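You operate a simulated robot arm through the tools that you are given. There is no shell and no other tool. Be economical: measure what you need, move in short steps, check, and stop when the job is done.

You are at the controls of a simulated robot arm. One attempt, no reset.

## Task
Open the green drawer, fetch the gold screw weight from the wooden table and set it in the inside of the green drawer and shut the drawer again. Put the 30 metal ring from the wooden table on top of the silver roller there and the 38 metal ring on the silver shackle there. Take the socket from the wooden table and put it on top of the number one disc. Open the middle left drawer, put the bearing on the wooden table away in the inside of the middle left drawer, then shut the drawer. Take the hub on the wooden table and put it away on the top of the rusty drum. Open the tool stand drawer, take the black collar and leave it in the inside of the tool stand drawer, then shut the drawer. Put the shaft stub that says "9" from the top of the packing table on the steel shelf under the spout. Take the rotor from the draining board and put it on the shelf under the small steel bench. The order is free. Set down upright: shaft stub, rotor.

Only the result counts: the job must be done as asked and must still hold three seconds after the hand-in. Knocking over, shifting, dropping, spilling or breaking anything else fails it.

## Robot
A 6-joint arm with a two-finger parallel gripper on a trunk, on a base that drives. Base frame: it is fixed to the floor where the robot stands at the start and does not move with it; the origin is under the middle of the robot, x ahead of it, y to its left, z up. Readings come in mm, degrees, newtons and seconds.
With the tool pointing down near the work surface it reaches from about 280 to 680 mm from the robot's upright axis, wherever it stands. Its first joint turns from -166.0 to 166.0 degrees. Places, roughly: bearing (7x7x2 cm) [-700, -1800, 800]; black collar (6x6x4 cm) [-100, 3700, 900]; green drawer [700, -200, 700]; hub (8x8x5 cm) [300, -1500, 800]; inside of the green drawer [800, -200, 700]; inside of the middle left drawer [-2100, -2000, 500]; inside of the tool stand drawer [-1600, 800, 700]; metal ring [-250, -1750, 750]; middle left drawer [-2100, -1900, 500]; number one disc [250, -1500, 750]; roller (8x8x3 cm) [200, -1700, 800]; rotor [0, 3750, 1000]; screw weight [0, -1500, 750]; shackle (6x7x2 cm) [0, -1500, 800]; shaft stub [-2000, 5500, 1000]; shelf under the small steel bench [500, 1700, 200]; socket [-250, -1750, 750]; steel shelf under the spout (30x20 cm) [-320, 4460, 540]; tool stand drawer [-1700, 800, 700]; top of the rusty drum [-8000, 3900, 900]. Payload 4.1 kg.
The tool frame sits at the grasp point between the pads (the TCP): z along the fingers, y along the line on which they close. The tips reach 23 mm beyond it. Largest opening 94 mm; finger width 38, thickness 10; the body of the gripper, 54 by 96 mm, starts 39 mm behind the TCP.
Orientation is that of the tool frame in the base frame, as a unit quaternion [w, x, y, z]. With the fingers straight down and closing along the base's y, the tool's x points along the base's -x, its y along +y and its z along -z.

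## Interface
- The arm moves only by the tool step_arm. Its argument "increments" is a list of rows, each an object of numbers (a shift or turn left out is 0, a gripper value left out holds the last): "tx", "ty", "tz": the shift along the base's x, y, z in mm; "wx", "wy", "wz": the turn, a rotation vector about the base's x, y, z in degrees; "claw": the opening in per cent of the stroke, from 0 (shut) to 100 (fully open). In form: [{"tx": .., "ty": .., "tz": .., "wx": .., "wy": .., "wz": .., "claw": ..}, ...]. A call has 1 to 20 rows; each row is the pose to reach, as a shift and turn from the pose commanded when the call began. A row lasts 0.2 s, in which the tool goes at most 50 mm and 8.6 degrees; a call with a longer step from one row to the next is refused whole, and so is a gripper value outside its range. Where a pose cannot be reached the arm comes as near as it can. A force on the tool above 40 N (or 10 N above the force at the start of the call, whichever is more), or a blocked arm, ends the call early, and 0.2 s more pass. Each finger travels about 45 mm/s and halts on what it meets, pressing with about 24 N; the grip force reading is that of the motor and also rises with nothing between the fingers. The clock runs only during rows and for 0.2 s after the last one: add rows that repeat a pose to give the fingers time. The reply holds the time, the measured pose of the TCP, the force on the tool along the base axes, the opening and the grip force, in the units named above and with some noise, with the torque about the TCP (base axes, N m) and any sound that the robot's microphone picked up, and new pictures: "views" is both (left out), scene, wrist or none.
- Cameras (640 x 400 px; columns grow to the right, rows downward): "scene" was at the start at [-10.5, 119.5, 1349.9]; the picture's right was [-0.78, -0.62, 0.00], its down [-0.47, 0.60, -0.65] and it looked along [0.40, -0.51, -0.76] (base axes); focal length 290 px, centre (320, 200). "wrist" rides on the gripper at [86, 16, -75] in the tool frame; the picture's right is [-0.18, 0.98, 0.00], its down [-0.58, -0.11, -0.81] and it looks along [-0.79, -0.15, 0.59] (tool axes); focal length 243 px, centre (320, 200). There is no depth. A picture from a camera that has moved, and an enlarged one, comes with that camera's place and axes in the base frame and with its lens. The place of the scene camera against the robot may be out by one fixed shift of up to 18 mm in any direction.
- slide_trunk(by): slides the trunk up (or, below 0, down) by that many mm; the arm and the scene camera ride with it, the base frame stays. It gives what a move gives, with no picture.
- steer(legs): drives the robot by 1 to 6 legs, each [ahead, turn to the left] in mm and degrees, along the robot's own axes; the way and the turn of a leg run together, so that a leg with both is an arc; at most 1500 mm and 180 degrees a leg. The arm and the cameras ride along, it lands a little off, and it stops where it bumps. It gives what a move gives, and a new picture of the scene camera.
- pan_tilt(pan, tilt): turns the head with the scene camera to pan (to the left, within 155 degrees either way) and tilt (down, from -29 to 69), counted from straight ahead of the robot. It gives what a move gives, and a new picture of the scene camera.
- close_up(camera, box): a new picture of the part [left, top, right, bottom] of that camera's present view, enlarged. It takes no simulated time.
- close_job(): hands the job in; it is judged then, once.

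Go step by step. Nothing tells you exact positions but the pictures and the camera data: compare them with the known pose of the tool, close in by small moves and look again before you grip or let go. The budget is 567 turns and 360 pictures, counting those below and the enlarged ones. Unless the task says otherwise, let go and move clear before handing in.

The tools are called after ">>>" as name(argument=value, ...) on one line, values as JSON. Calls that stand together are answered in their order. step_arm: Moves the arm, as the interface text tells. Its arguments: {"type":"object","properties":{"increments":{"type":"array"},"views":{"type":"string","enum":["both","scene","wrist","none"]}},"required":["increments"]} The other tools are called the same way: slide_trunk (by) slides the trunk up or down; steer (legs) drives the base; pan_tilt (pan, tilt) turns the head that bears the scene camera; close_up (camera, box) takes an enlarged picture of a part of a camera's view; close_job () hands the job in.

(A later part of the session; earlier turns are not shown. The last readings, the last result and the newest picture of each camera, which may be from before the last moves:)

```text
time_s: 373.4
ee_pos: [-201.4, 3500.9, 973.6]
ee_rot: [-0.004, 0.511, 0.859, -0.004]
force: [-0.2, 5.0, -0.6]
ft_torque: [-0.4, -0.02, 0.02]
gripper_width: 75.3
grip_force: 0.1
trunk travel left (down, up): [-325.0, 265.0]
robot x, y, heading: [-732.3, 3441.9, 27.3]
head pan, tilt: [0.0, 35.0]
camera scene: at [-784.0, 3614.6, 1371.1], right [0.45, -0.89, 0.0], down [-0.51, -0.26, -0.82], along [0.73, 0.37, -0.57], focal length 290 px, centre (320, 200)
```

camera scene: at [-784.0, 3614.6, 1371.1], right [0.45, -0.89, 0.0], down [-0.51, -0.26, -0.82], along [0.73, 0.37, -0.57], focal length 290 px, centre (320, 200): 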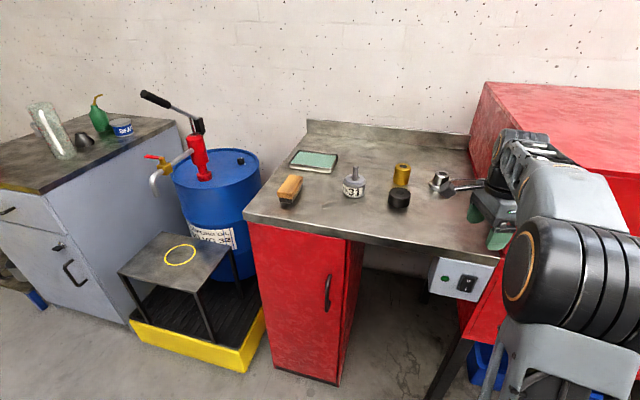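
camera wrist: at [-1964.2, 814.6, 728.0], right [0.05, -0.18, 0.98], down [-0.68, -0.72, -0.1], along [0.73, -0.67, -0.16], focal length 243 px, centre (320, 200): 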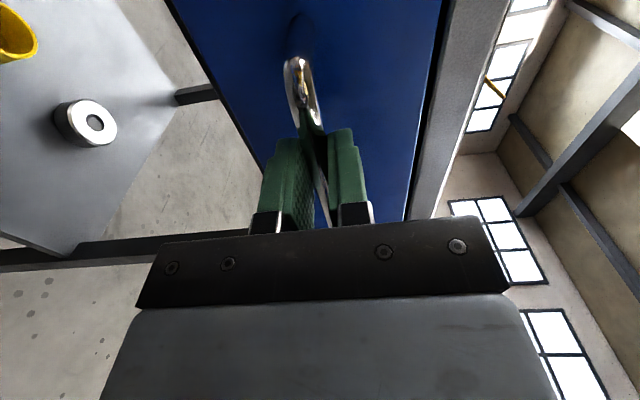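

The gripper bumped the washer's side while turning. I back the turn off and look again.

>>> steer(legs=[[0, 12]])

>>> close_up(camera="scene", box=[230, 90, 530, 278])

```text
time_s: 374.6
ee_pos: [-224.8, 3608.5, 973.9]
ee_rot: [-0.004, 0.42, 0.907, -0.003]
force: [0.2, 0.1, -0.4]
ft_torque: [-0.01, 0.03, -0.02]
gripper_width: 75.4
grip_force: 0.1
trunk travel left (down, up): [-325.0, 265.0]
robot x, y, heading: [-735.1, 3439.5, 39.0]
head pan, tilt: [0.0, 35.0]
camera scene: at [-816.1, 3600.0, 1371.1], right [0.63, -0.78, 0.0], down [-0.45, -0.36, -0.82], along [0.64, 0.52, -0.57], focal length 290 px, centre (320, 200)
```

scene: 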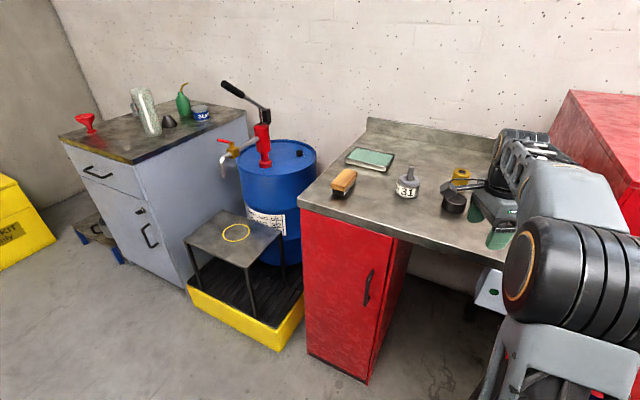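

```text
2.13 times, centred on (380, 184) of scene
camera zoom: at [-816.1, 3600.0, 1371.1], right [0.63, -0.78, 0.0], down [-0.45, -0.36, -0.82], along [0.64, 0.52, -0.57], focal length 618 px, centre (192, 234)
```

zoom: 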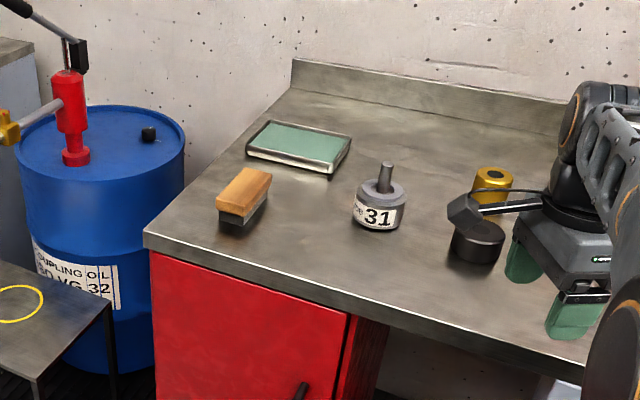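

I see the draining board: the "31" rotor, the black collar, a brush and other items. I'll retract and raise the arm, then park squarely in front.

>>> slide_trunk(by=100)

>>> step_arm(increments=[{"tx": -44, "ty": 6}, {"tx": -88, "ty": 12}, {"tx": -132, "ty": 18}, {"tx": -177, "ty": 24}], views="none")

>>> steer(legs=[[0, 12.5], [281, 0], [0, -41]])

>>> close_up(camera="wrist", box=[0, 0, 640, 400])

```text
time_s: 375.9
ee_pos: [-223.8, 3609.3, 1073.6]
ee_rot: [-0.004, 0.42, 0.907, -0.003]
force: [-0.7, 0.0, 0.2]
ft_torque: [0.0, 0.02, 0.0]
gripper_width: 75.2
grip_force: 0.0
trunk travel left (down, up): [-425.0, 165.0]
robot x, y, heading: [-736.6, 3440.0, 38.9]
head pan, tilt: [0.0, 35.0]
```

```text
time_s: 376.9
ee_pos: [-403.1, 3631.0, 1074.1]
ee_rot: [-0.005, 0.42, 0.907, -0.003]
force: [0.0, 0.2, -0.5]
ft_torque: [-0.03, 0.01, 0.01]
gripper_width: 75.3
grip_force: 0.1
trunk travel left (down, up): [-425.0, 165.0]
robot x, y, heading: [-732.7, 3441.5, 39.1]
head pan, tilt: [0.0, 35.0]
```

```text
time_s: 381.6
ee_pos: [-175.9, 3670.1, 1073.8]
ee_rot: [-0.005, 0.631, 0.776, -0.003]
force: [0.2, -0.1, -0.2]
ft_torque: [-0.01, 0.0, 0.0]
gripper_width: 75.1
grip_force: 0.1
trunk travel left (down, up): [-425.0, 165.0]
robot x, y, heading: [-558.8, 3657.6, 10.3]
head pan, tilt: [0.0, 35.0]
camera scene: at [-561.5, 3841.2, 1471.1], right [0.18, -0.98, 0.0], down [-0.56, -0.1, -0.82], along [0.81, 0.15, -0.57], focal length 290 px, centre (320, 200)
```

scene: 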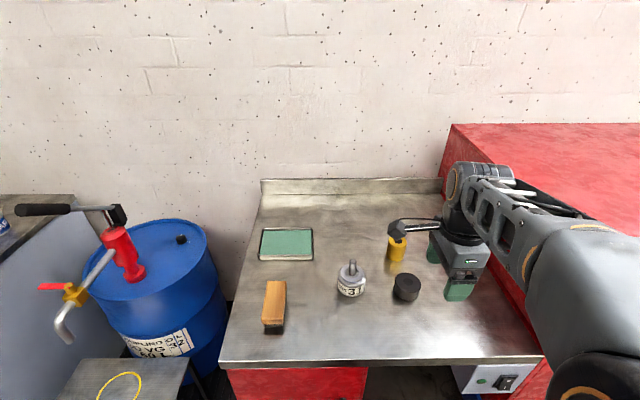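

```text
1.00 times, centred on (320, 200) of wrist (not enlarged: the box is as wide or as high as the picture)
camera zoom: at [-177.0, 3757.0, 1147.5], right [1.0, 0.02, -0.01], down [0.02, -0.59, 0.8], along [0.01, -0.8, -0.59], focal length 243 px, centre (320, 200)
```

zoom: 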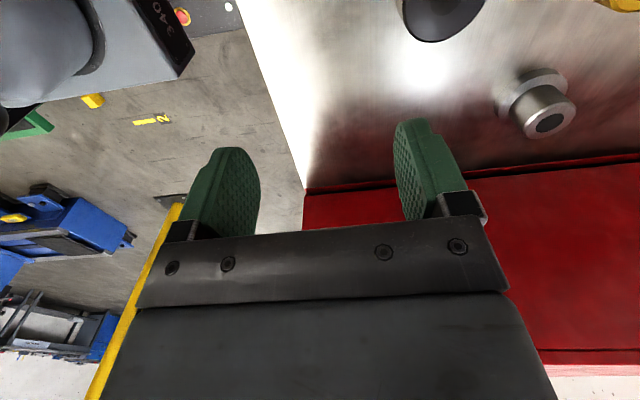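

>>> step_arm(increments=[{"wz": 8.4}, {"wz": 16.8}, {"wz": 25.2, "ty": 10}, {"wz": 33.6, "ty": 20}, {"wz": 42, "ty": 30}, {"wz": 50.4, "ty": 45}, {"wz": 58.8, "ty": 45, "tx": 15}, {"wz": 67.2, "ty": 45, "tx": 30}, {"wz": 75.6, "ty": 45, "tx": 45}, {"wz": 84, "ty": 45, "tx": 60}, {"wz": 90, "ty": 45, "tx": 60, "tz": -40}, {"wz": 90, "ty": 45, "tx": 60, "tz": -74}, {"wz": 90, "ty": 45, "tx": 60, "tz": -74}], views="wrist")

```text
time_s: 384.4
ee_pos: [-115.0, 3716.1, 997.4]
ee_rot: [-0.001, -0.104, 0.995, -0.004]
force: [-1.0, 0.5, 0.1]
ft_torque: [0.01, 0.0, 0.01]
gripper_width: 75.5
grip_force: 0.0
trunk travel left (down, up): [-425.0, 165.0]
robot x, y, heading: [-558.0, 3660.8, 10.7]
head pan, tilt: [0.0, 35.0]
camera wrist: at [-202.7, 3713.7, 1072.1], right [-0.02, 1.0, -0.01], down [0.59, 0.02, 0.8], along [0.8, 0.01, -0.59], focal length 243 px, centre (320, 200)
```

wrist: 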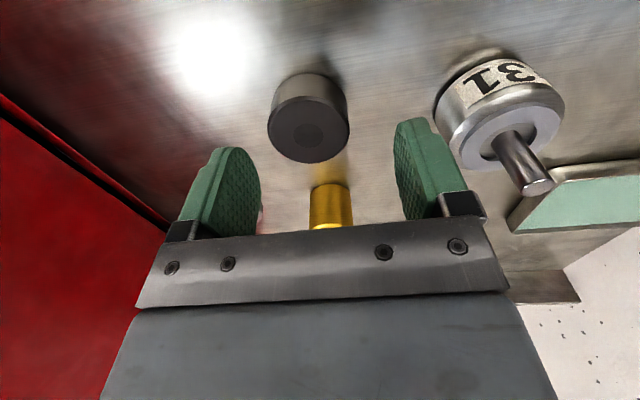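

>>> step_arm(increments=[{"tx": 10, "ty": -6, "tz": -15, "claw": 100}, {"tx": 20, "ty": -12, "tz": -35}, {"tx": 20, "ty": -12, "tz": -35}], views="wrist")

```text
time_s: 385.1
ee_pos: [-94.4, 3702.8, 964.2]
ee_rot: [-0.002, -0.104, 0.995, -0.004]
force: [0.3, 1.2, 0.3]
ft_torque: [0.0, 0.0, -0.01]
gripper_width: 94.0
grip_force: 0.1
trunk travel left (down, up): [-425.0, 165.0]
robot x, y, heading: [-556.6, 3662.2, 10.2]
head pan, tilt: [0.0, 35.0]
camera wrist: at [-183.1, 3701.3, 1037.4], right [-0.02, 1.0, -0.01], down [0.59, 0.02, 0.8], along [0.8, 0.01, -0.59], focal length 243 px, centre (320, 200)
```

wrist: 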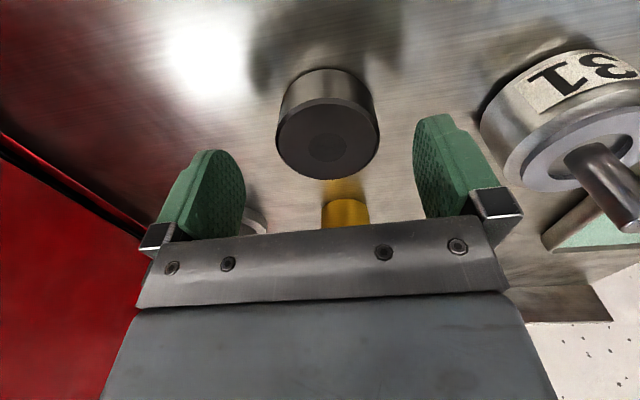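

>>> step_arm(increments=[{"tx": -6, "ty": 3}, {"tx": -6, "ty": 3, "tz": -12}, {"tx": -6, "ty": 3, "tz": -18}, {"tx": -6, "ty": 3, "tz": -18}], views="wrist")

```text
time_s: 386.1
ee_pos: [-101.5, 3705.6, 946.9]
ee_rot: [-0.002, -0.103, 0.995, -0.005]
force: [0.5, 0.1, -0.4]
ft_torque: [0.04, 0.01, -0.01]
gripper_width: 93.8
grip_force: 0.1
trunk travel left (down, up): [-425.0, 165.0]
robot x, y, heading: [-560.2, 3659.4, 10.4]
head pan, tilt: [0.0, 35.0]
camera wrist: at [-189.3, 3704.0, 1020.2], right [-0.02, 1.0, -0.01], down [0.59, 0.02, 0.8], along [0.8, 0.01, -0.59], focal length 243 px, centre (320, 200)
```

wrist: 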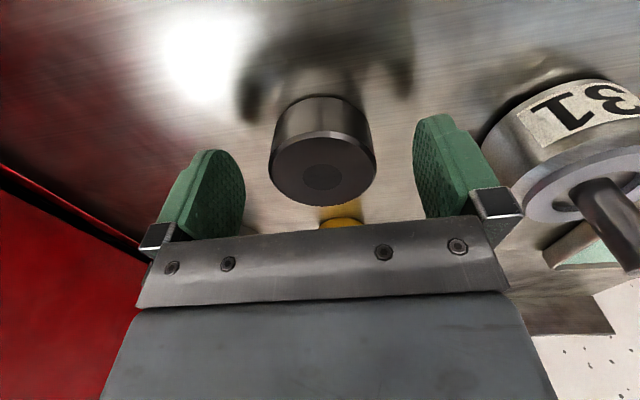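

>>> step_arm(increments=[{"tx": 2, "tz": -3}, {"tx": 2, "tz": -6}, {"tx": 2, "tz": -9}], views="none")

>>> step_arm(increments=[{"tz": -2}, {"tz": -4}, {"tz": -6}, {"tz": -8}], views="wrist")

```text
time_s: 386.9
ee_pos: [-99.4, 3705.4, 938.1]
ee_rot: [-0.002, -0.104, 0.995, -0.004]
force: [1.3, 1.4, 0.1]
ft_torque: [0.01, 0.03, 0.02]
gripper_width: 93.7
grip_force: 0.1
trunk travel left (down, up): [-425.0, 165.0]
robot x, y, heading: [-559.3, 3659.0, 10.3]
head pan, tilt: [0.0, 35.0]
```

```text
time_s: 387.9
ee_pos: [-100.1, 3706.5, 929.7]
ee_rot: [-0.001, -0.103, 0.995, -0.004]
force: [-0.9, 0.9, 0.7]
ft_torque: [-0.03, 0.0, 0.01]
gripper_width: 93.9
grip_force: 0.0
trunk travel left (down, up): [-425.0, 165.0]
robot x, y, heading: [-555.8, 3658.7, 10.3]
head pan, tilt: [0.0, 35.0]
camera wrist: at [-187.5, 3704.3, 1003.5], right [-0.02, 1.0, -0.01], down [0.59, 0.02, 0.8], along [0.8, 0.01, -0.59], focal length 243 px, centre (320, 200)
```

wrist: 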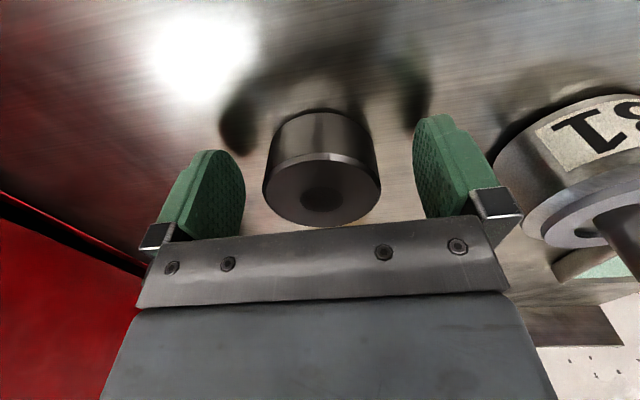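

>>> step_arm(increments=[{"tz": -2}, {"tz": -4}, {"tz": -6}, {"tz": -8}, {"tz": -10}], views="wrist")

```text
time_s: 389.1
ee_pos: [-101.7, 3705.5, 923.8]
ee_rot: [0.002, -0.104, 0.995, -0.005]
force: [-2.2, 0.3, 32.2]
ft_torque: [1.56, 0.92, 0.24]
gripper_width: 93.8
grip_force: 0.1
trunk travel left (down, up): [-425.0, 165.0]
robot x, y, heading: [-562.8, 3662.3, 10.4]
head pan, tilt: [0.0, 35.0]
camera wrist: at [-188.4, 3704.2, 996.2], right [-0.02, 1.0, -0.01], down [0.59, 0.02, 0.81], along [0.81, 0.01, -0.59], focal length 243 px, centre (320, 200)
```

wrist: 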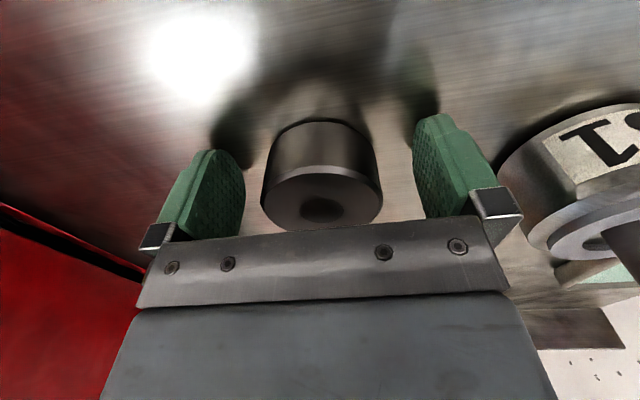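

>>> step_arm(increments=[{"tz": 5}, {"tz": 5, "claw": 60}, {"tz": 5, "claw": 30}, {"tz": 5, "claw": 0}, {"tz": 5, "claw": 0}, {"tz": 5, "claw": 0}, {"tz": 5, "claw": 0}, {"tz": 8}, {"tz": 12}, {"tz": 18}, {"tz": 26}, {"tz": 38}, {"tz": 55}, {"tz": 75}, {"tz": 100}], views="wrist")

```text
time_s: 392.4
ee_pos: [-98.7, 3705.7, 1020.0]
ee_rot: [-0.002, -0.103, 0.995, -0.004]
force: [-1.1, -0.7, -3.7]
ft_torque: [0.01, 0.05, 0.02]
gripper_width: 59.3
grip_force: 24.3
trunk travel left (down, up): [-425.0, 165.0]
robot x, y, heading: [-556.7, 3663.1, 10.3]
head pan, tilt: [0.0, 35.0]
camera wrist: at [-187.4, 3704.8, 1093.9], right [-0.02, 1.0, -0.01], down [0.59, 0.02, 0.8], along [0.8, 0.01, -0.59], focal length 243 px, centre (320, 200)
```

wrist: 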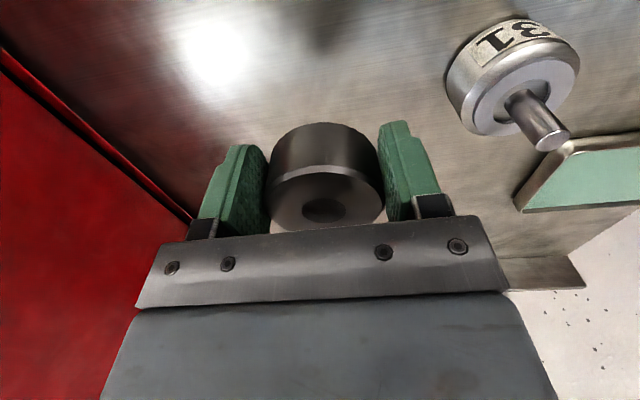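

Collar is gripped. I retract and drive it back to the tool stand.

>>> step_arm(increments=[{"tx": -20, "ty": -4, "tz": 10}, {"tx": -50, "ty": -9, "tz": 20}, {"tx": -80, "ty": -15, "tz": 20}], views="none")

>>> steer(legs=[[-250, 0], [0, -99.1], [1500, 0], [1500, 0], [365, 0], [0, -86.7]])

>>> steer(legs=[[1500, 0], [133, 0], [0, -81.4]])

```text
time_s: 393.1
ee_pos: [-180.9, 3690.1, 1040.6]
ee_rot: [-0.001, -0.102, 0.995, -0.005]
force: [0.2, 0.0, -5.0]
ft_torque: [-0.02, 0.11, 0.03]
gripper_width: 59.2
grip_force: 24.5
trunk travel left (down, up): [-425.0, 165.0]
robot x, y, heading: [-558.8, 3662.3, 10.4]
head pan, tilt: [0.0, 35.0]
```

```text
time_s: 418.9
ee_pos: [-1174.8, 263.6, 1040.4]
ee_rot: [-0.004, 0.999, 0.041, 0.002]
force: [0.2, -0.1, -5.2]
ft_torque: [-0.02, -0.08, -0.05]
gripper_width: 59.3
grip_force: 23.7
trunk travel left (down, up): [-425.0, 165.0]
robot x, y, heading: [-791.3, 243.9, -176.8]
head pan, tilt: [0.0, 35.0]
camera scene: at [-810.3, 94.4, 1471.1], right [-0.06, 1.0, 0.0], down [0.57, 0.03, -0.82], along [-0.82, -0.05, -0.57], focal length 290 px, centre (320, 200)
```

scene: 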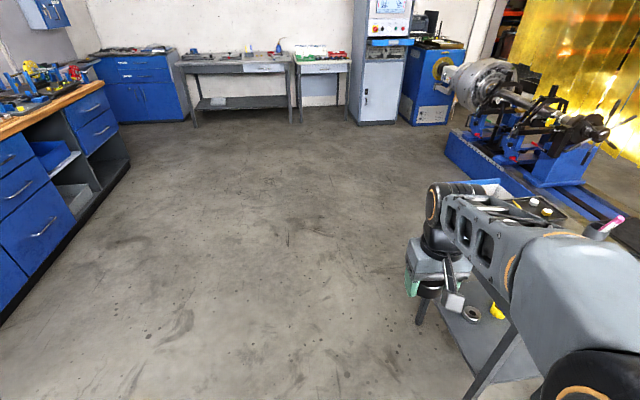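

```text
time_s: 430.7
ee_pos: [-2462.6, 524.5, 1040.5]
ee_rot: [-0.001, 0.785, -0.62, 0.005]
force: [0.0, 0.2, -4.6]
ft_torque: [-0.08, -0.04, -0.02]
gripper_width: 59.4
grip_force: 24.0
trunk travel left (down, up): [-425.0, 165.0]
robot x, y, heading: [-2420.7, 146.6, 102.1]
head pan, tilt: [0.0, 35.0]
camera scene: at [-2587.4, 150.6, 1471.1], right [0.98, 0.21, 0.0], down [0.12, -0.56, -0.82], along [-0.17, 0.8, -0.57], focal length 290 px, centre (320, 200)
```

scene: 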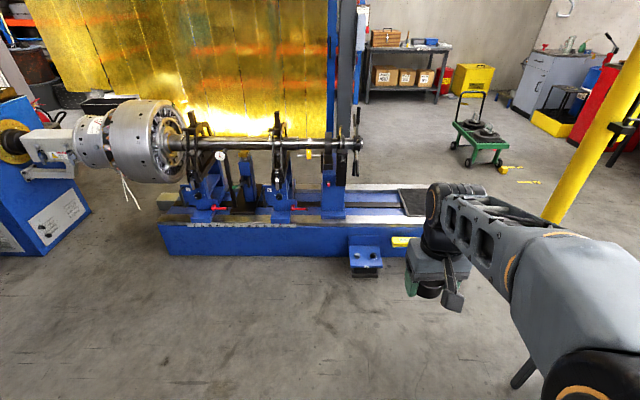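

>>> steer(legs=[[0, -5.1], [584, 0], [0, -86.4]])

>>> step_arm(increments=[{"wz": -8.3}, {"wz": -16.6}, {"wz": -24.9}, {"wz": -33.2}, {"wz": -41.5}, {"wz": -49.8}, {"wz": -58.1}, {"wz": -66.4}, {"wz": -74.7}, {"wz": -83}, {"wz": -90}, {"wz": -90}], views="wrist")

```text
time_s: 438.2
ee_pos: [-2113.8, 771.0, 1039.7]
ee_rot: [-0.002, -0.119, 0.993, -0.004]
force: [0.2, 1.1, -4.0]
ft_torque: [-0.01, 0.06, -0.01]
gripper_width: 58.7
grip_force: 23.6
trunk travel left (down, up): [-425.0, 165.0]
robot x, y, heading: [-2496.9, 729.1, 12.4]
head pan, tilt: [0.0, 35.0]
camera scene: at [-2500.4, 907.7, 1471.1], right [0.22, -0.98, 0.0], down [-0.56, -0.12, -0.82], along [0.8, 0.18, -0.57], focal length 290 px, centre (320, 200)
```

scene: 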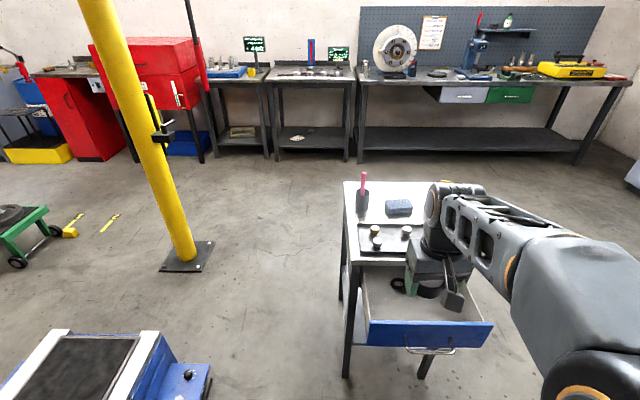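

```text
time_s: 440.8
ee_pos: [-2114.6, 769.5, 1040.5]
ee_rot: [-0.005, 0.618, 0.786, -0.003]
force: [1.0, 0.0, -4.6]
ft_torque: [0.06, 0.03, -0.02]
gripper_width: 58.8
grip_force: 24.3
trunk travel left (down, up): [-425.0, 165.0]
robot x, y, heading: [-2491.2, 725.1, 12.5]
head pan, tilt: [0.0, 35.0]
camera wrist: at [-2118.2, 857.6, 1113.5], right [1.0, 0.05, -0.01], down [0.04, -0.59, 0.8], along [0.04, -0.8, -0.59], focal length 243 px, centre (320, 200)
```

wrist: 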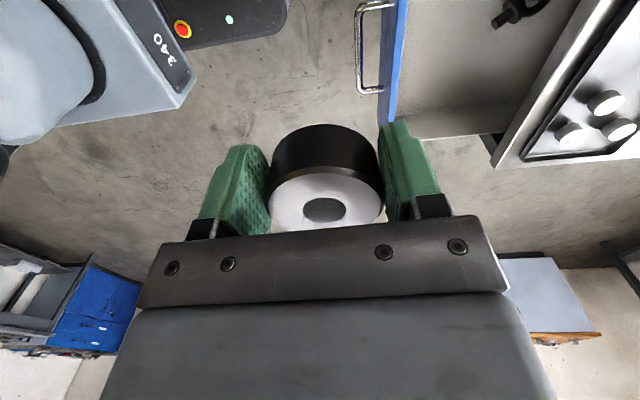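

>>> step_arm(increments=[{"tx": 40, "ty": -17, "wz": -1}, {"tx": 80, "ty": -34, "wz": -2}, {"tx": 120, "ty": -51, "wz": -3}, {"tx": 160, "ty": -68, "wz": -3}, {"tx": 198, "ty": -84, "wz": -3}, {"tx": 198, "ty": -84, "wz": -3, "tz": -40}, {"tx": 198, "ty": -84, "wz": -3, "tz": -80}, {"tx": 198, "ty": -84, "wz": -3, "tz": -120}, {"tx": 198, "ty": -84, "wz": -3, "tz": -160}, {"tx": 198, "ty": -84, "wz": -3, "tz": -160}], views="both")

```text
time_s: 443.0
ee_pos: [-1915.3, 687.3, 879.7]
ee_rot: [-0.005, 0.637, 0.771, -0.002]
force: [0.7, 0.7, -4.3]
ft_torque: [0.06, 0.06, 0.03]
gripper_width: 59.0
grip_force: 23.6
trunk travel left (down, up): [-425.0, 165.0]
robot x, y, heading: [-2494.6, 724.3, 12.3]
head pan, tilt: [0.0, 35.0]
camera scene: at [-2499.9, 907.6, 1471.1], right [0.22, -0.98, 0.0], down [-0.56, -0.12, -0.82], along [0.8, 0.18, -0.57], focal length 290 px, centre (320, 200)
camera wrist: at [-1915.1, 774.6, 952.7], right [1.0, 0.0, -0.01], down [0.01, -0.59, 0.8], along [0.0, -0.8, -0.59], focal length 243 px, centre (320, 200)
```

scene: 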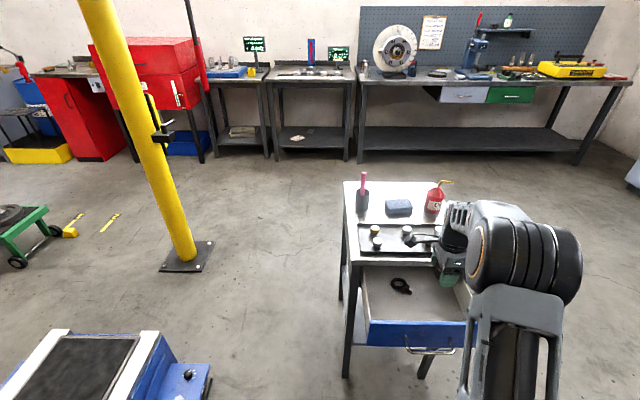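
wrist: 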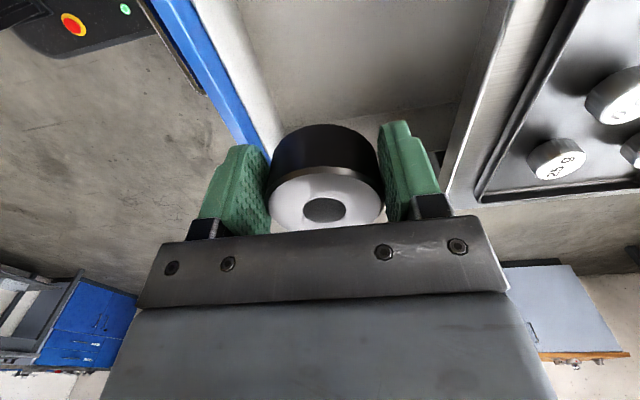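

>>> step_arm(increments=[{"tx": 2, "ty": 20}, {"tx": 2, "ty": 20, "tz": -40}, {"tx": 2, "ty": 20, "tz": -80}, {"tx": 2, "ty": 20, "tz": -120}, {"tx": 2, "ty": 20, "tz": -150}, {"tx": 2, "ty": 20, "tz": -150}], views="wrist")

```text
time_s: 444.4
ee_pos: [-1913.6, 706.4, 730.2]
ee_rot: [-0.005, 0.637, 0.77, -0.002]
force: [0.5, -0.2, -4.8]
ft_torque: [0.04, -0.02, 0.01]
gripper_width: 58.9
grip_force: 24.0
trunk travel left (down, up): [-425.0, 165.0]
robot x, y, heading: [-2488.5, 725.5, 12.4]
head pan, tilt: [0.0, 35.0]
camera wrist: at [-1913.3, 793.7, 803.2], right [1.0, 0.0, -0.01], down [0.01, -0.59, 0.8], along [0.0, -0.8, -0.59], focal length 243 px, centre (320, 200)
```

wrist: 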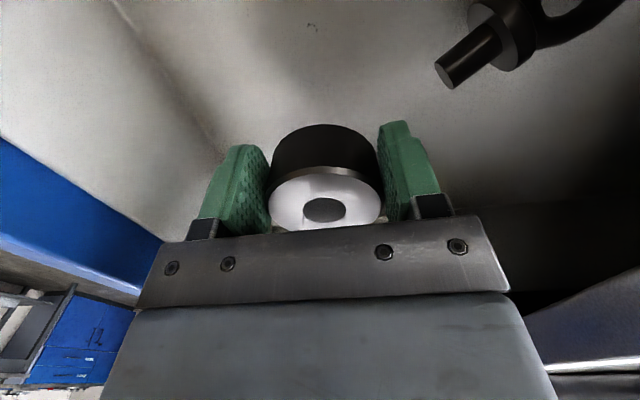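

>>> step_arm(increments=[{"tx": -9, "ty": -8}, {"tx": -9, "ty": -8, "tz": -8}, {"tx": -9, "ty": -8, "tz": -14}, {"tx": -9, "ty": -8, "tz": -20}, {"tx": -9, "ty": -8, "tz": -24}, {"tx": -9, "ty": -8, "tz": -28}], views="none")

>>> step_arm(increments=[{"tz": -2}, {"tz": -4}, {"tz": -6}, {"tz": -8}], views="wrist")

```text
time_s: 445.8
ee_pos: [-1922.1, 697.7, 701.6]
ee_rot: [-0.005, 0.638, 0.77, -0.002]
force: [0.2, -0.2, -4.3]
ft_torque: [0.03, 0.02, 0.01]
gripper_width: 58.7
grip_force: 25.0
trunk travel left (down, up): [-425.0, 165.0]
robot x, y, heading: [-2493.5, 727.4, 12.3]
head pan, tilt: [0.0, 35.0]
```

```text
time_s: 446.8
ee_pos: [-1922.7, 698.7, 692.6]
ee_rot: [-0.004, 0.639, 0.77, -0.001]
force: [0.0, -0.1, -5.1]
ft_torque: [0.1, 0.01, -0.03]
gripper_width: 58.9
grip_force: 24.6
trunk travel left (down, up): [-425.0, 165.0]
robot x, y, heading: [-2493.4, 722.8, 12.3]
head pan, tilt: [0.0, 35.0]
camera wrist: at [-1922.6, 786.0, 767.4], right [1.0, 0.0, -0.01], down [0.01, -0.59, 0.8], along [0.0, -0.8, -0.59], focal length 243 px, centre (320, 200)
```

wrist: 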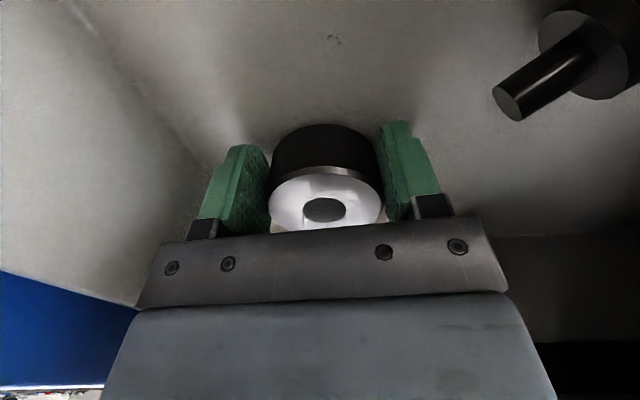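

>>> step_arm(increments=[{"tz": -2}, {"tz": -4}, {"tz": -6}, {"tz": -8}, {"tz": -10}, {"tz": -12}], views="wrist")

```text
time_s: 448.0
ee_pos: [-1919.6, 700.2, 688.6]
ee_rot: [0.001, 0.638, 0.77, 0.002]
force: [1.2, 2.6, 17.6]
ft_torque: [-0.32, 0.68, -0.28]
gripper_width: 58.9
grip_force: 23.8
trunk travel left (down, up): [-425.0, 165.0]
robot x, y, heading: [-2491.0, 725.0, 12.3]
head pan, tilt: [0.0, 35.0]
stopped in row 6: the force on the tool passed its limit at 43 N (the readings are from after the stop); the commanded pose is now the measured one
camera wrist: at [-1920.0, 786.7, 762.4], right [1.0, 0.0, 0.0], down [0.0, -0.59, 0.81], along [0.0, -0.81, -0.59], focal length 243 px, centre (320, 200)
```

wrist: 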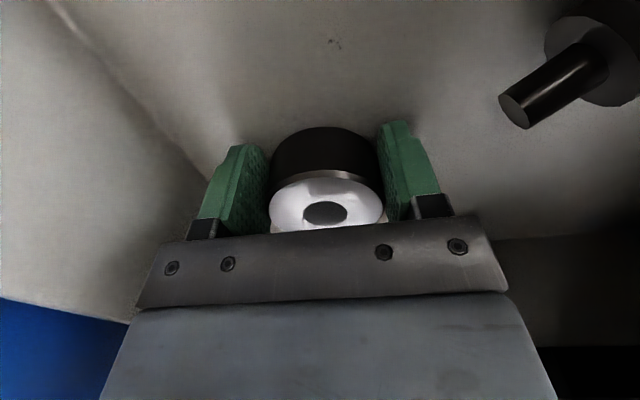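

Floor reached. Releasing the collar and rising out.

>>> step_arm(increments=[{"tz": 1}, {"tz": 1, "claw": 70}, {"tz": 1, "claw": 75}, {"tz": 1, "claw": 75}, {"tz": 1, "claw": 75}, {"tz": 10}, {"tz": 30}, {"tz": 60}, {"tz": 100}, {"tz": 140}, {"tz": 180}, {"tz": 220}, {"tz": 260}, {"tz": 300}], views="wrist")

>>> steer(legs=[[-190, 0], [0, -2]])

```text
time_s: 451.0
ee_pos: [-1921.6, 700.5, 988.4]
ee_rot: [-0.001, 0.637, 0.771, 0.0]
force: [-0.4, -0.2, 0.2]
ft_torque: [0.0, 0.02, -0.01]
gripper_width: 70.5
grip_force: 0.0
trunk travel left (down, up): [-425.0, 165.0]
robot x, y, heading: [-2492.2, 727.6, 12.6]
head pan, tilt: [0.0, 35.0]
camera wrist: at [-1922.4, 786.8, 1061.2], right [1.0, 0.0, 0.0], down [0.0, -0.59, 0.8], along [0.0, -0.81, -0.59], focal length 243 px, centre (320, 200)
```

wrist: 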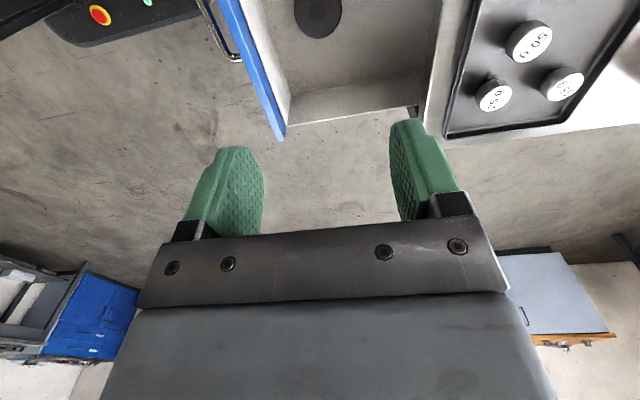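

```text
time_s: 453.0
ee_pos: [-2107.1, 639.4, 987.0]
ee_rot: [-0.002, 0.65, 0.76, 0.001]
force: [0.1, 0.3, -0.1]
ft_torque: [0.01, 0.0, -0.02]
gripper_width: 70.4
grip_force: 0.0
trunk travel left (down, up): [-425.0, 165.0]
robot x, y, heading: [-2676.1, 685.6, 10.7]
head pan, tilt: [0.0, 35.0]
camera scene: at [-2679.1, 866.8, 1471.1], right [0.18, -0.98, 0.0], down [-0.56, -0.1, -0.82], along [0.81, 0.15, -0.57], focal length 290 px, centre (320, 200)
```

scene: 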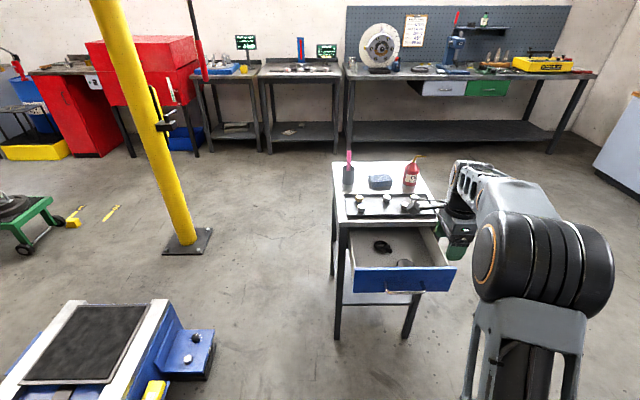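

>>> slide_trunk(by=-100)

>>> step_arm(increments=[{"tx": -25, "ty": 20, "tz": 20, "claw": 100}, {"tx": -55, "ty": 48, "tz": 40}, {"tx": -55, "ty": 48, "tz": 40, "wx": 1.5, "wy": -7.9}, {"tx": -55, "ty": 48, "tz": 20, "wx": 3, "wy": -15.7}, {"tx": -55, "ty": 48, "tz": 0, "wx": 4.4, "wy": -23.6}, {"tx": -55, "ty": 48, "tz": -20, "wx": 5.9, "wy": -31.5}, {"tx": -55, "ty": 48, "tz": -40, "wx": 7.4, "wy": -39.3}, {"tx": -55, "ty": 48, "tz": -60, "wx": 8.8, "wy": -47.2}, {"tx": -55, "ty": 48, "tz": -85, "wx": 10.3, "wy": -55}, {"tx": -55, "ty": 48, "tz": -110, "wx": 11.8, "wy": -62.9}, {"tx": -55, "ty": 48, "tz": -135, "wx": 13.2, "wy": -70.8}, {"tx": -55, "ty": 48, "tz": -155, "wx": 14.7, "wy": -78.6}, {"tx": -55, "ty": 48, "tz": -175, "wx": 16.1, "wy": -86}, {"tx": -55, "ty": 48, "tz": -175, "wx": 16.6, "wy": -89}], views="wrist")

```text
time_s: 454.3
ee_pos: [-2107.4, 639.8, 887.1]
ee_rot: [-0.002, 0.65, 0.76, 0.001]
force: [-0.7, 0.3, 0.6]
ft_torque: [-0.01, 0.02, 0.01]
gripper_width: 70.3
grip_force: 0.1
trunk travel left (down, up): [-325.0, 265.0]
robot x, y, heading: [-2675.1, 685.6, 10.4]
head pan, tilt: [0.0, 35.0]
```

```text
time_s: 457.3
ee_pos: [-2162.2, 686.7, 711.7]
ee_rot: [0.445, 0.458, 0.535, 0.553]
force: [-0.9, 0.0, -0.3]
ft_torque: [0.02, 0.0, 0.02]
gripper_width: 94.0
grip_force: 0.1
out of reach, approached as far as the arm can: row 7, 8
trunk travel left (down, up): [-325.0, 265.0]
robot x, y, heading: [-2678.5, 686.9, 10.2]
head pan, tilt: [0.0, 35.0]
camera wrist: at [-2251.7, 757.1, 728.8], right [0.03, -0.21, 0.98], down [-0.68, -0.72, -0.13], along [0.73, -0.66, -0.17], focal length 243 px, centre (320, 200)
```

wrist: 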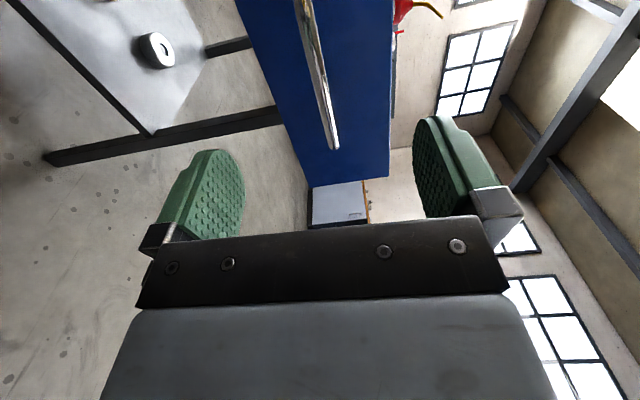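

>>> step_arm(increments=[{"tx": 30, "ty": 5.5}, {"tx": 60, "ty": 11}, {"tx": 87, "ty": 16}, {"tx": 87, "ty": 16, "claw": 50}, {"tx": 87, "ty": 16, "claw": 0}, {"tx": 87, "ty": 16, "claw": 0}, {"tx": 87, "ty": 16, "claw": 0}, {"tx": 87, "ty": 16, "claw": 0}, {"tx": 87, "ty": 16, "claw": 0}, {"tx": 87, "ty": 16, "claw": 0}], views="wrist")

```text
time_s: 459.5
ee_pos: [-2076.6, 699.5, 712.5]
ee_rot: [0.442, 0.455, 0.539, 0.554]
force: [0.4, -0.9, -6.9]
ft_torque: [-1.79, -0.21, -0.02]
gripper_width: 12.5
grip_force: 45.4
out of reach, approached as far as the arm can: row 3, 4, 5, 6, 7, 8, 9, 10
trunk travel left (down, up): [-325.0, 265.0]
robot x, y, heading: [-2677.6, 687.7, 10.5]
head pan, tilt: [0.0, 35.0]
camera wrist: at [-2165.4, 768.4, 728.7], right [0.04, -0.21, 0.98], down [-0.68, -0.72, -0.13], along [0.73, -0.66, -0.17], focal length 243 px, centre (320, 200)
```

wrist: 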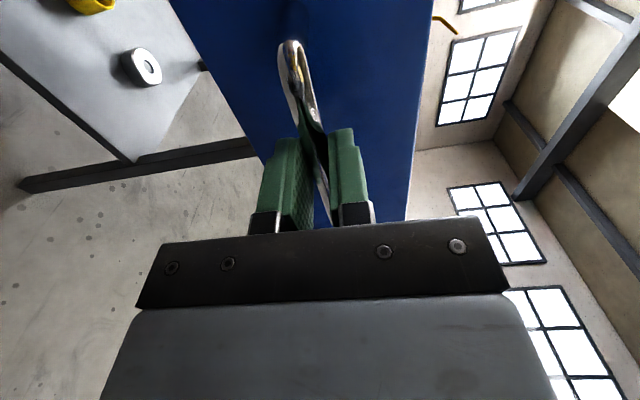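

>>> steer(legs=[[185, 0]])

```text
time_s: 461.0
ee_pos: [-1894.8, 734.7, 712.4]
ee_rot: [0.441, 0.453, 0.54, 0.555]
force: [-5.3, 27.3, -11.0]
ft_torque: [-1.72, -0.16, 0.36]
gripper_width: 12.4
grip_force: 44.7
trunk travel left (down, up): [-325.0, 265.0]
robot x, y, heading: [-2497.6, 717.1, 10.7]
head pan, tilt: [0.0, 35.0]
camera scene: at [-2498.0, 903.5, 1370.7], right [0.19, -0.98, 0.0], down [-0.56, -0.11, -0.82], along [0.8, 0.15, -0.57], focal length 290 px, centre (320, 200)
```

scene: 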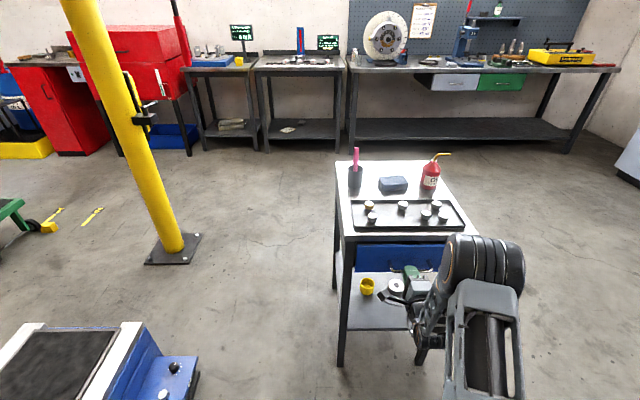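

>>> steer(legs=[[16, 0]])

```text
time_s: 461.8
ee_pos: [-1879.0, 738.2, 712.2]
ee_rot: [0.441, 0.452, 0.541, 0.555]
force: [-2.1, 9.7, -4.5]
ft_torque: [-1.73, -0.24, 0.86]
gripper_width: 12.2
grip_force: 45.1
trunk travel left (down, up): [-325.0, 265.0]
robot x, y, heading: [-2480.6, 719.8, 10.7]
head pan, tilt: [0.0, 35.0]
camera scene: at [-2482.8, 905.1, 1370.9], right [0.19, -0.98, 0.0], down [-0.56, -0.11, -0.82], along [0.8, 0.15, -0.57], focal length 290 px, centre (320, 200)
```

scene: 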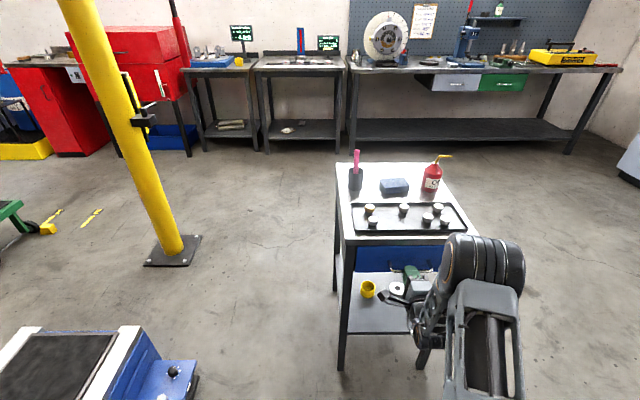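

>>> steer(legs=[[7, 0]])

>>> close_up(camera="scene", box=[320, 200, 480, 300])

```text
time_s: 462.9
ee_pos: [-1876.1, 739.5, 713.9]
ee_rot: [0.442, 0.452, 0.542, 0.555]
force: [-12.8, -2.1, 8.6]
ft_torque: [-1.84, -0.52, -0.38]
gripper_width: 12.4
grip_force: 44.9
trunk travel left (down, up): [-325.0, 265.0]
robot x, y, heading: [-2476.6, 721.9, 10.8]
head pan, tilt: [0.0, 35.0]
stopped in leg 1: the force on the tool passed its limit at 41 N (the readings are from after the stop); the commanded pose is now the measured one
camera scene: at [-2478.8, 905.3, 1371.1], right [0.19, -0.98, 0.0], down [-0.56, -0.11, -0.82], along [0.81, 0.15, -0.57], focal length 290 px, centre (320, 200)
```

scene: 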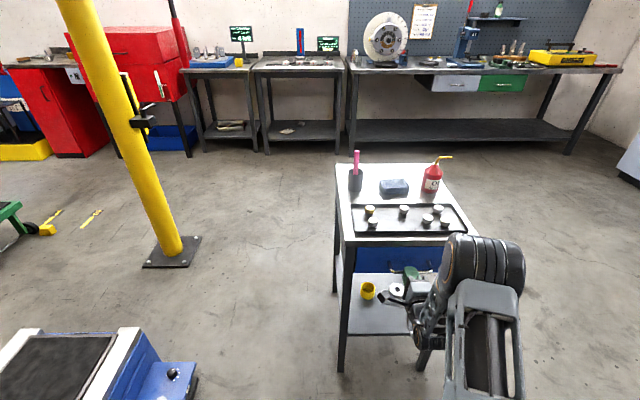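

```text
4.00 times, centred on (400, 250) of scene
camera zoom: at [-2478.8, 905.3, 1371.1], right [0.19, -0.98, 0.0], down [-0.56, -0.11, -0.82], along [0.81, 0.15, -0.57], focal length 1162 px, centre (0, 0)
```

zoom: 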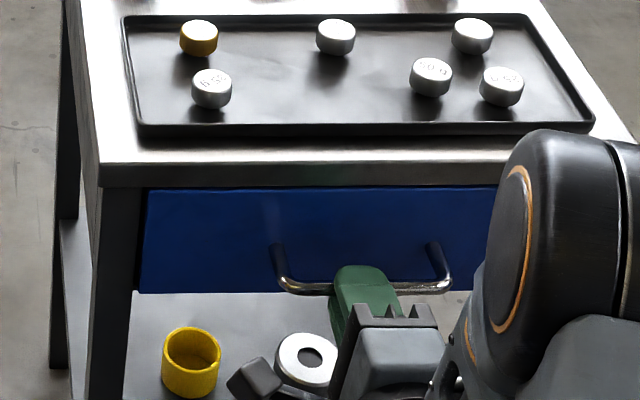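

>>> step_arm(increments=[{"claw": 40}, {"claw": 80}, {"claw": 80}, {"claw": 80}, {"claw": 80}, {"claw": 80}], views="none")

>>> steer(legs=[[-200, 0]])

>>> step_arm(increments=[{"tz": 30}, {"tz": 60}, {"tz": 90}, {"tz": 105, "wx": -1.5, "wy": 7.9}, {"tz": 120, "wx": -3, "wy": 15.7}, {"tz": 135, "wx": -4.4, "wy": 23.6}, {"tz": 150, "wx": -5.9, "wy": 31.5}, {"tz": 165, "wx": -7.4, "wy": 39.3}, {"tz": 180, "wx": -8.8, "wy": 47.2}, {"tz": 195, "wx": -10.3, "wy": 55}, {"tz": 210, "wx": -11.8, "wy": 62.9}, {"tz": 225, "wx": -13.2, "wy": 70.8}, {"tz": 240, "wx": -14.7, "wy": 78.6}, {"tz": 255, "wx": -16.1, "wy": 86}, {"tz": 260, "wx": -16.8, "wy": 90}], views="none")

```text
time_s: 464.3
ee_pos: [-1875.8, 737.1, 710.3]
ee_rot: [0.439, 0.454, 0.543, 0.554]
force: [-0.2, -0.3, 0.0]
ft_torque: [-0.01, -0.01, 0.01]
gripper_width: 75.1
grip_force: 0.1
trunk travel left (down, up): [-325.0, 265.0]
robot x, y, heading: [-2479.6, 718.7, 10.8]
head pan, tilt: [0.0, 35.0]
```

```text
time_s: 465.9
ee_pos: [-2071.9, 700.8, 709.1]
ee_rot: [0.441, 0.453, 0.542, 0.554]
force: [0.3, -0.9, 0.4]
ft_torque: [0.0, -0.03, 0.01]
gripper_width: 75.3
grip_force: 0.0
trunk travel left (down, up): [-325.0, 265.0]
robot x, y, heading: [-2671.4, 682.7, 10.5]
head pan, tilt: [0.0, 35.0]
camera scene: at [-2673.7, 868.0, 1371.1], right [0.18, -0.98, 0.0], down [-0.56, -0.11, -0.82], along [0.8, 0.15, -0.57], focal length 290 px, centre (320, 200)
```

scene: 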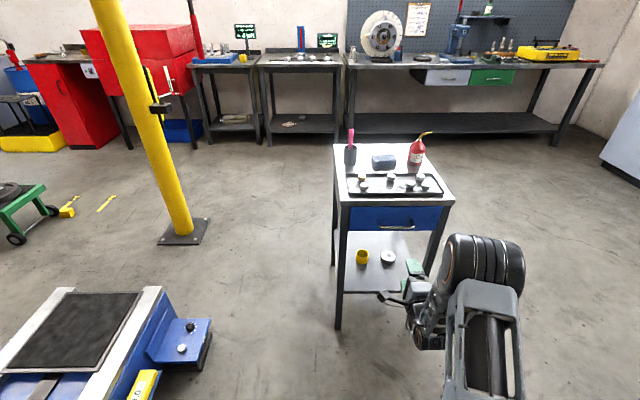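

```text
time_s: 469.1
ee_pos: [-2072.5, 700.9, 970.9]
ee_rot: [-0.016, 0.65, 0.76, -0.005]
force: [-0.3, -0.7, 0.4]
ft_torque: [-0.02, 0.0, -0.02]
gripper_width: 75.3
grip_force: 0.1
out of reach, approached as far as the arm can: row 8, 9
trunk travel left (down, up): [-325.0, 265.0]
robot x, y, heading: [-2669.8, 686.7, 10.6]
head pan, tilt: [0.0, 35.0]
```

Collar job done. Next the hub on the wooden table.

>>> step_arm(increments=[{"tx": -49, "ty": -9}, {"tx": -98, "ty": -18}, {"tx": -147, "ty": -28, "wy": -1.5}], views="none")

>>> steer(legs=[[0, -68.4], [694, 0], [0, 35.3], [1500, 0], [1105, 0], [0, -56.9]])

>>> pan_tilt(pan=0, tilt=50)

```text
time_s: 469.9
ee_pos: [-2220.8, 672.7, 970.1]
ee_rot: [-0.005, 0.648, 0.762, 0.003]
force: [-0.7, 0.9, 0.5]
ft_torque: [0.02, 0.01, 0.0]
gripper_width: 75.2
grip_force: 0.0
trunk travel left (down, up): [-325.0, 265.0]
robot x, y, heading: [-2667.7, 686.2, 10.7]
head pan, tilt: [0.0, 35.0]
```

```text
time_s: 493.3
ee_pos: [106.9, -1378.2, 970.9]
ee_rot: [-0.002, 0.997, 0.074, 0.006]
force: [0.6, 0.1, 0.9]
ft_torque: [0.05, 0.0, 0.01]
gripper_width: 75.6
grip_force: 0.0
trunk travel left (down, up): [-325.0, 265.0]
robot x, y, heading: [117.0, -922.1, -79.8]
head pan, tilt: [0.0, 35.0]
camera scene: at [293.5, -909.9, 1371.1], right [-0.98, -0.18, 0.0], down [-0.1, 0.56, -0.82], along [0.14, -0.81, -0.57], focal length 290 px, centre (320, 200)
```

scene: 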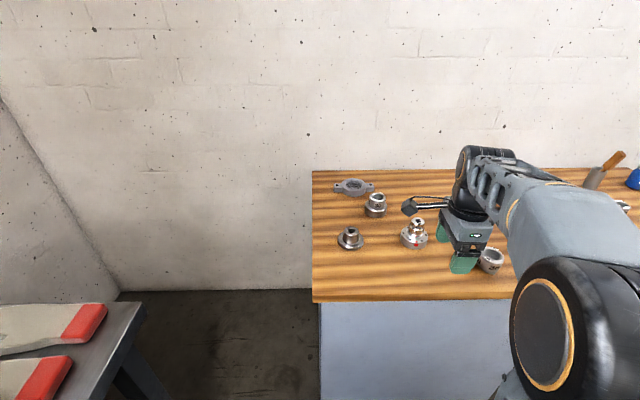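

```text
time_s: 494.1
ee_pos: [107.5, -1376.9, 970.1]
ee_rot: [-0.001, 0.997, 0.074, 0.007]
force: [0.1, -0.1, -0.2]
ft_torque: [0.0, -0.01, -0.01]
gripper_width: 75.2
grip_force: 0.0
trunk travel left (down, up): [-325.0, 265.0]
robot x, y, heading: [127.3, -923.9, -80.0]
head pan, tilt: [0.0, 50.0]
camera scene: at [291.6, -899.1, 1349.4], right [-0.98, -0.18, 0.0], down [-0.13, 0.75, -0.64], along [0.11, -0.63, -0.77], focal length 290 px, centre (320, 200)
```

scene: 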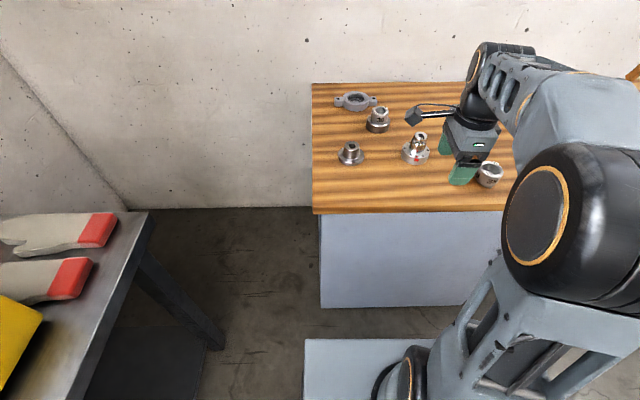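

>>> steer(legs=[[100, 0]])

>>> step_arm(increments=[{"wz": 8.4, "tx": 19}, {"wz": 16.8, "tx": 38}, {"wz": 25.2, "tx": 57}, {"wz": 33.6, "tx": 76}, {"wz": 42, "tx": 95}, {"wz": 50.4, "tx": 114}, {"wz": 58.8, "tx": 133}, {"wz": 67.2, "tx": 152}, {"wz": 75.6, "tx": 170, "ty": -5}, {"wz": 84, "tx": 186, "ty": -10}, {"wz": 91, "tx": 186, "ty": -15}, {"wz": 91, "tx": 186, "ty": -15, "tz": -40}, {"wz": 91, "tx": 186, "ty": -15, "tz": -60}], views="wrist")

```text
time_s: 495.2
ee_pos: [123.3, -1476.2, 970.3]
ee_rot: [-0.002, 0.997, 0.074, 0.007]
force: [-0.6, -0.3, 0.7]
ft_torque: [0.0, 0.02, -0.05]
gripper_width: 75.1
grip_force: 0.0
trunk travel left (down, up): [-325.0, 265.0]
robot x, y, heading: [141.5, -1025.3, -80.2]
head pan, tilt: [0.0, 50.0]
camera scene: at [309.2, -997.8, 1349.4], right [-0.98, -0.18, 0.0], down [-0.13, 0.75, -0.64], along [0.11, -0.63, -0.77], focal length 290 px, centre (320, 200)
```

scene: 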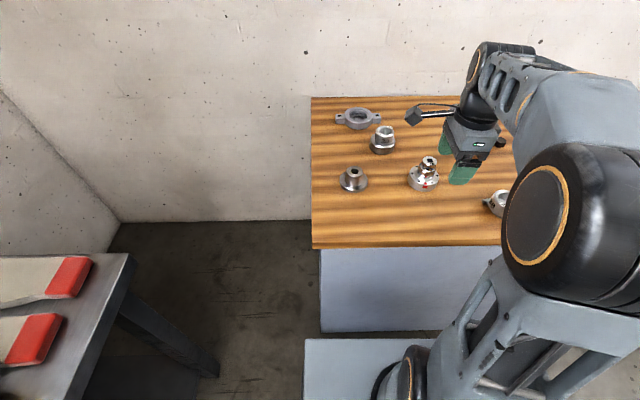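

```text
time_s: 498.0
ee_pos: [308.7, -1490.9, 910.1]
ee_rot: [-0.005, 0.647, 0.763, 0.004]
force: [0.3, 0.6, 0.6]
ft_torque: [-0.02, -0.01, 0.03]
gripper_width: 75.2
grip_force: 0.2
trunk travel left (down, up): [-325.0, 265.0]
robot x, y, heading: [141.9, -1023.7, -80.3]
head pan, tilt: [0.0, 50.0]
camera wrist: at [311.1, -1404.3, 984.1], right [1.0, -0.02, 0.0], down [-0.01, -0.6, 0.8], along [-0.02, -0.8, -0.6], focal length 243 px, centre (320, 200)
```

wrist: 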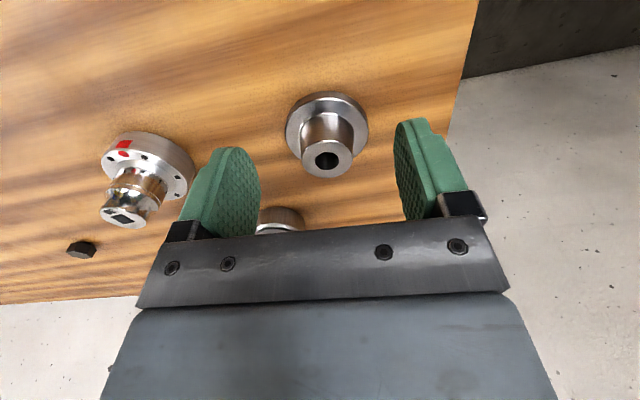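

>>> step_arm(increments=[{"tx": 5, "ty": -20}, {"tx": 5, "ty": -43}, {"tx": 5, "ty": -43, "tz": -35}, {"tx": 5, "ty": -43, "tz": -35}], views="wrist")

```text
time_s: 499.0
ee_pos: [314.6, -1535.0, 873.9]
ee_rot: [-0.005, 0.645, 0.764, 0.003]
force: [0.0, -0.1, -0.1]
ft_torque: [-0.03, 0.05, -0.02]
gripper_width: 75.1
grip_force: 0.0
trunk travel left (down, up): [-325.0, 265.0]
robot x, y, heading: [142.8, -1025.1, -80.0]
head pan, tilt: [0.0, 50.0]
camera wrist: at [316.6, -1448.1, 948.8], right [1.0, -0.02, 0.0], down [-0.01, -0.6, 0.8], along [-0.02, -0.8, -0.6], focal length 243 px, centre (320, 200)
```

wrist: 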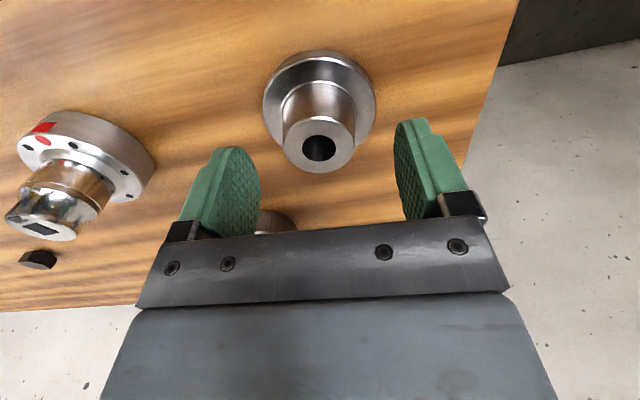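

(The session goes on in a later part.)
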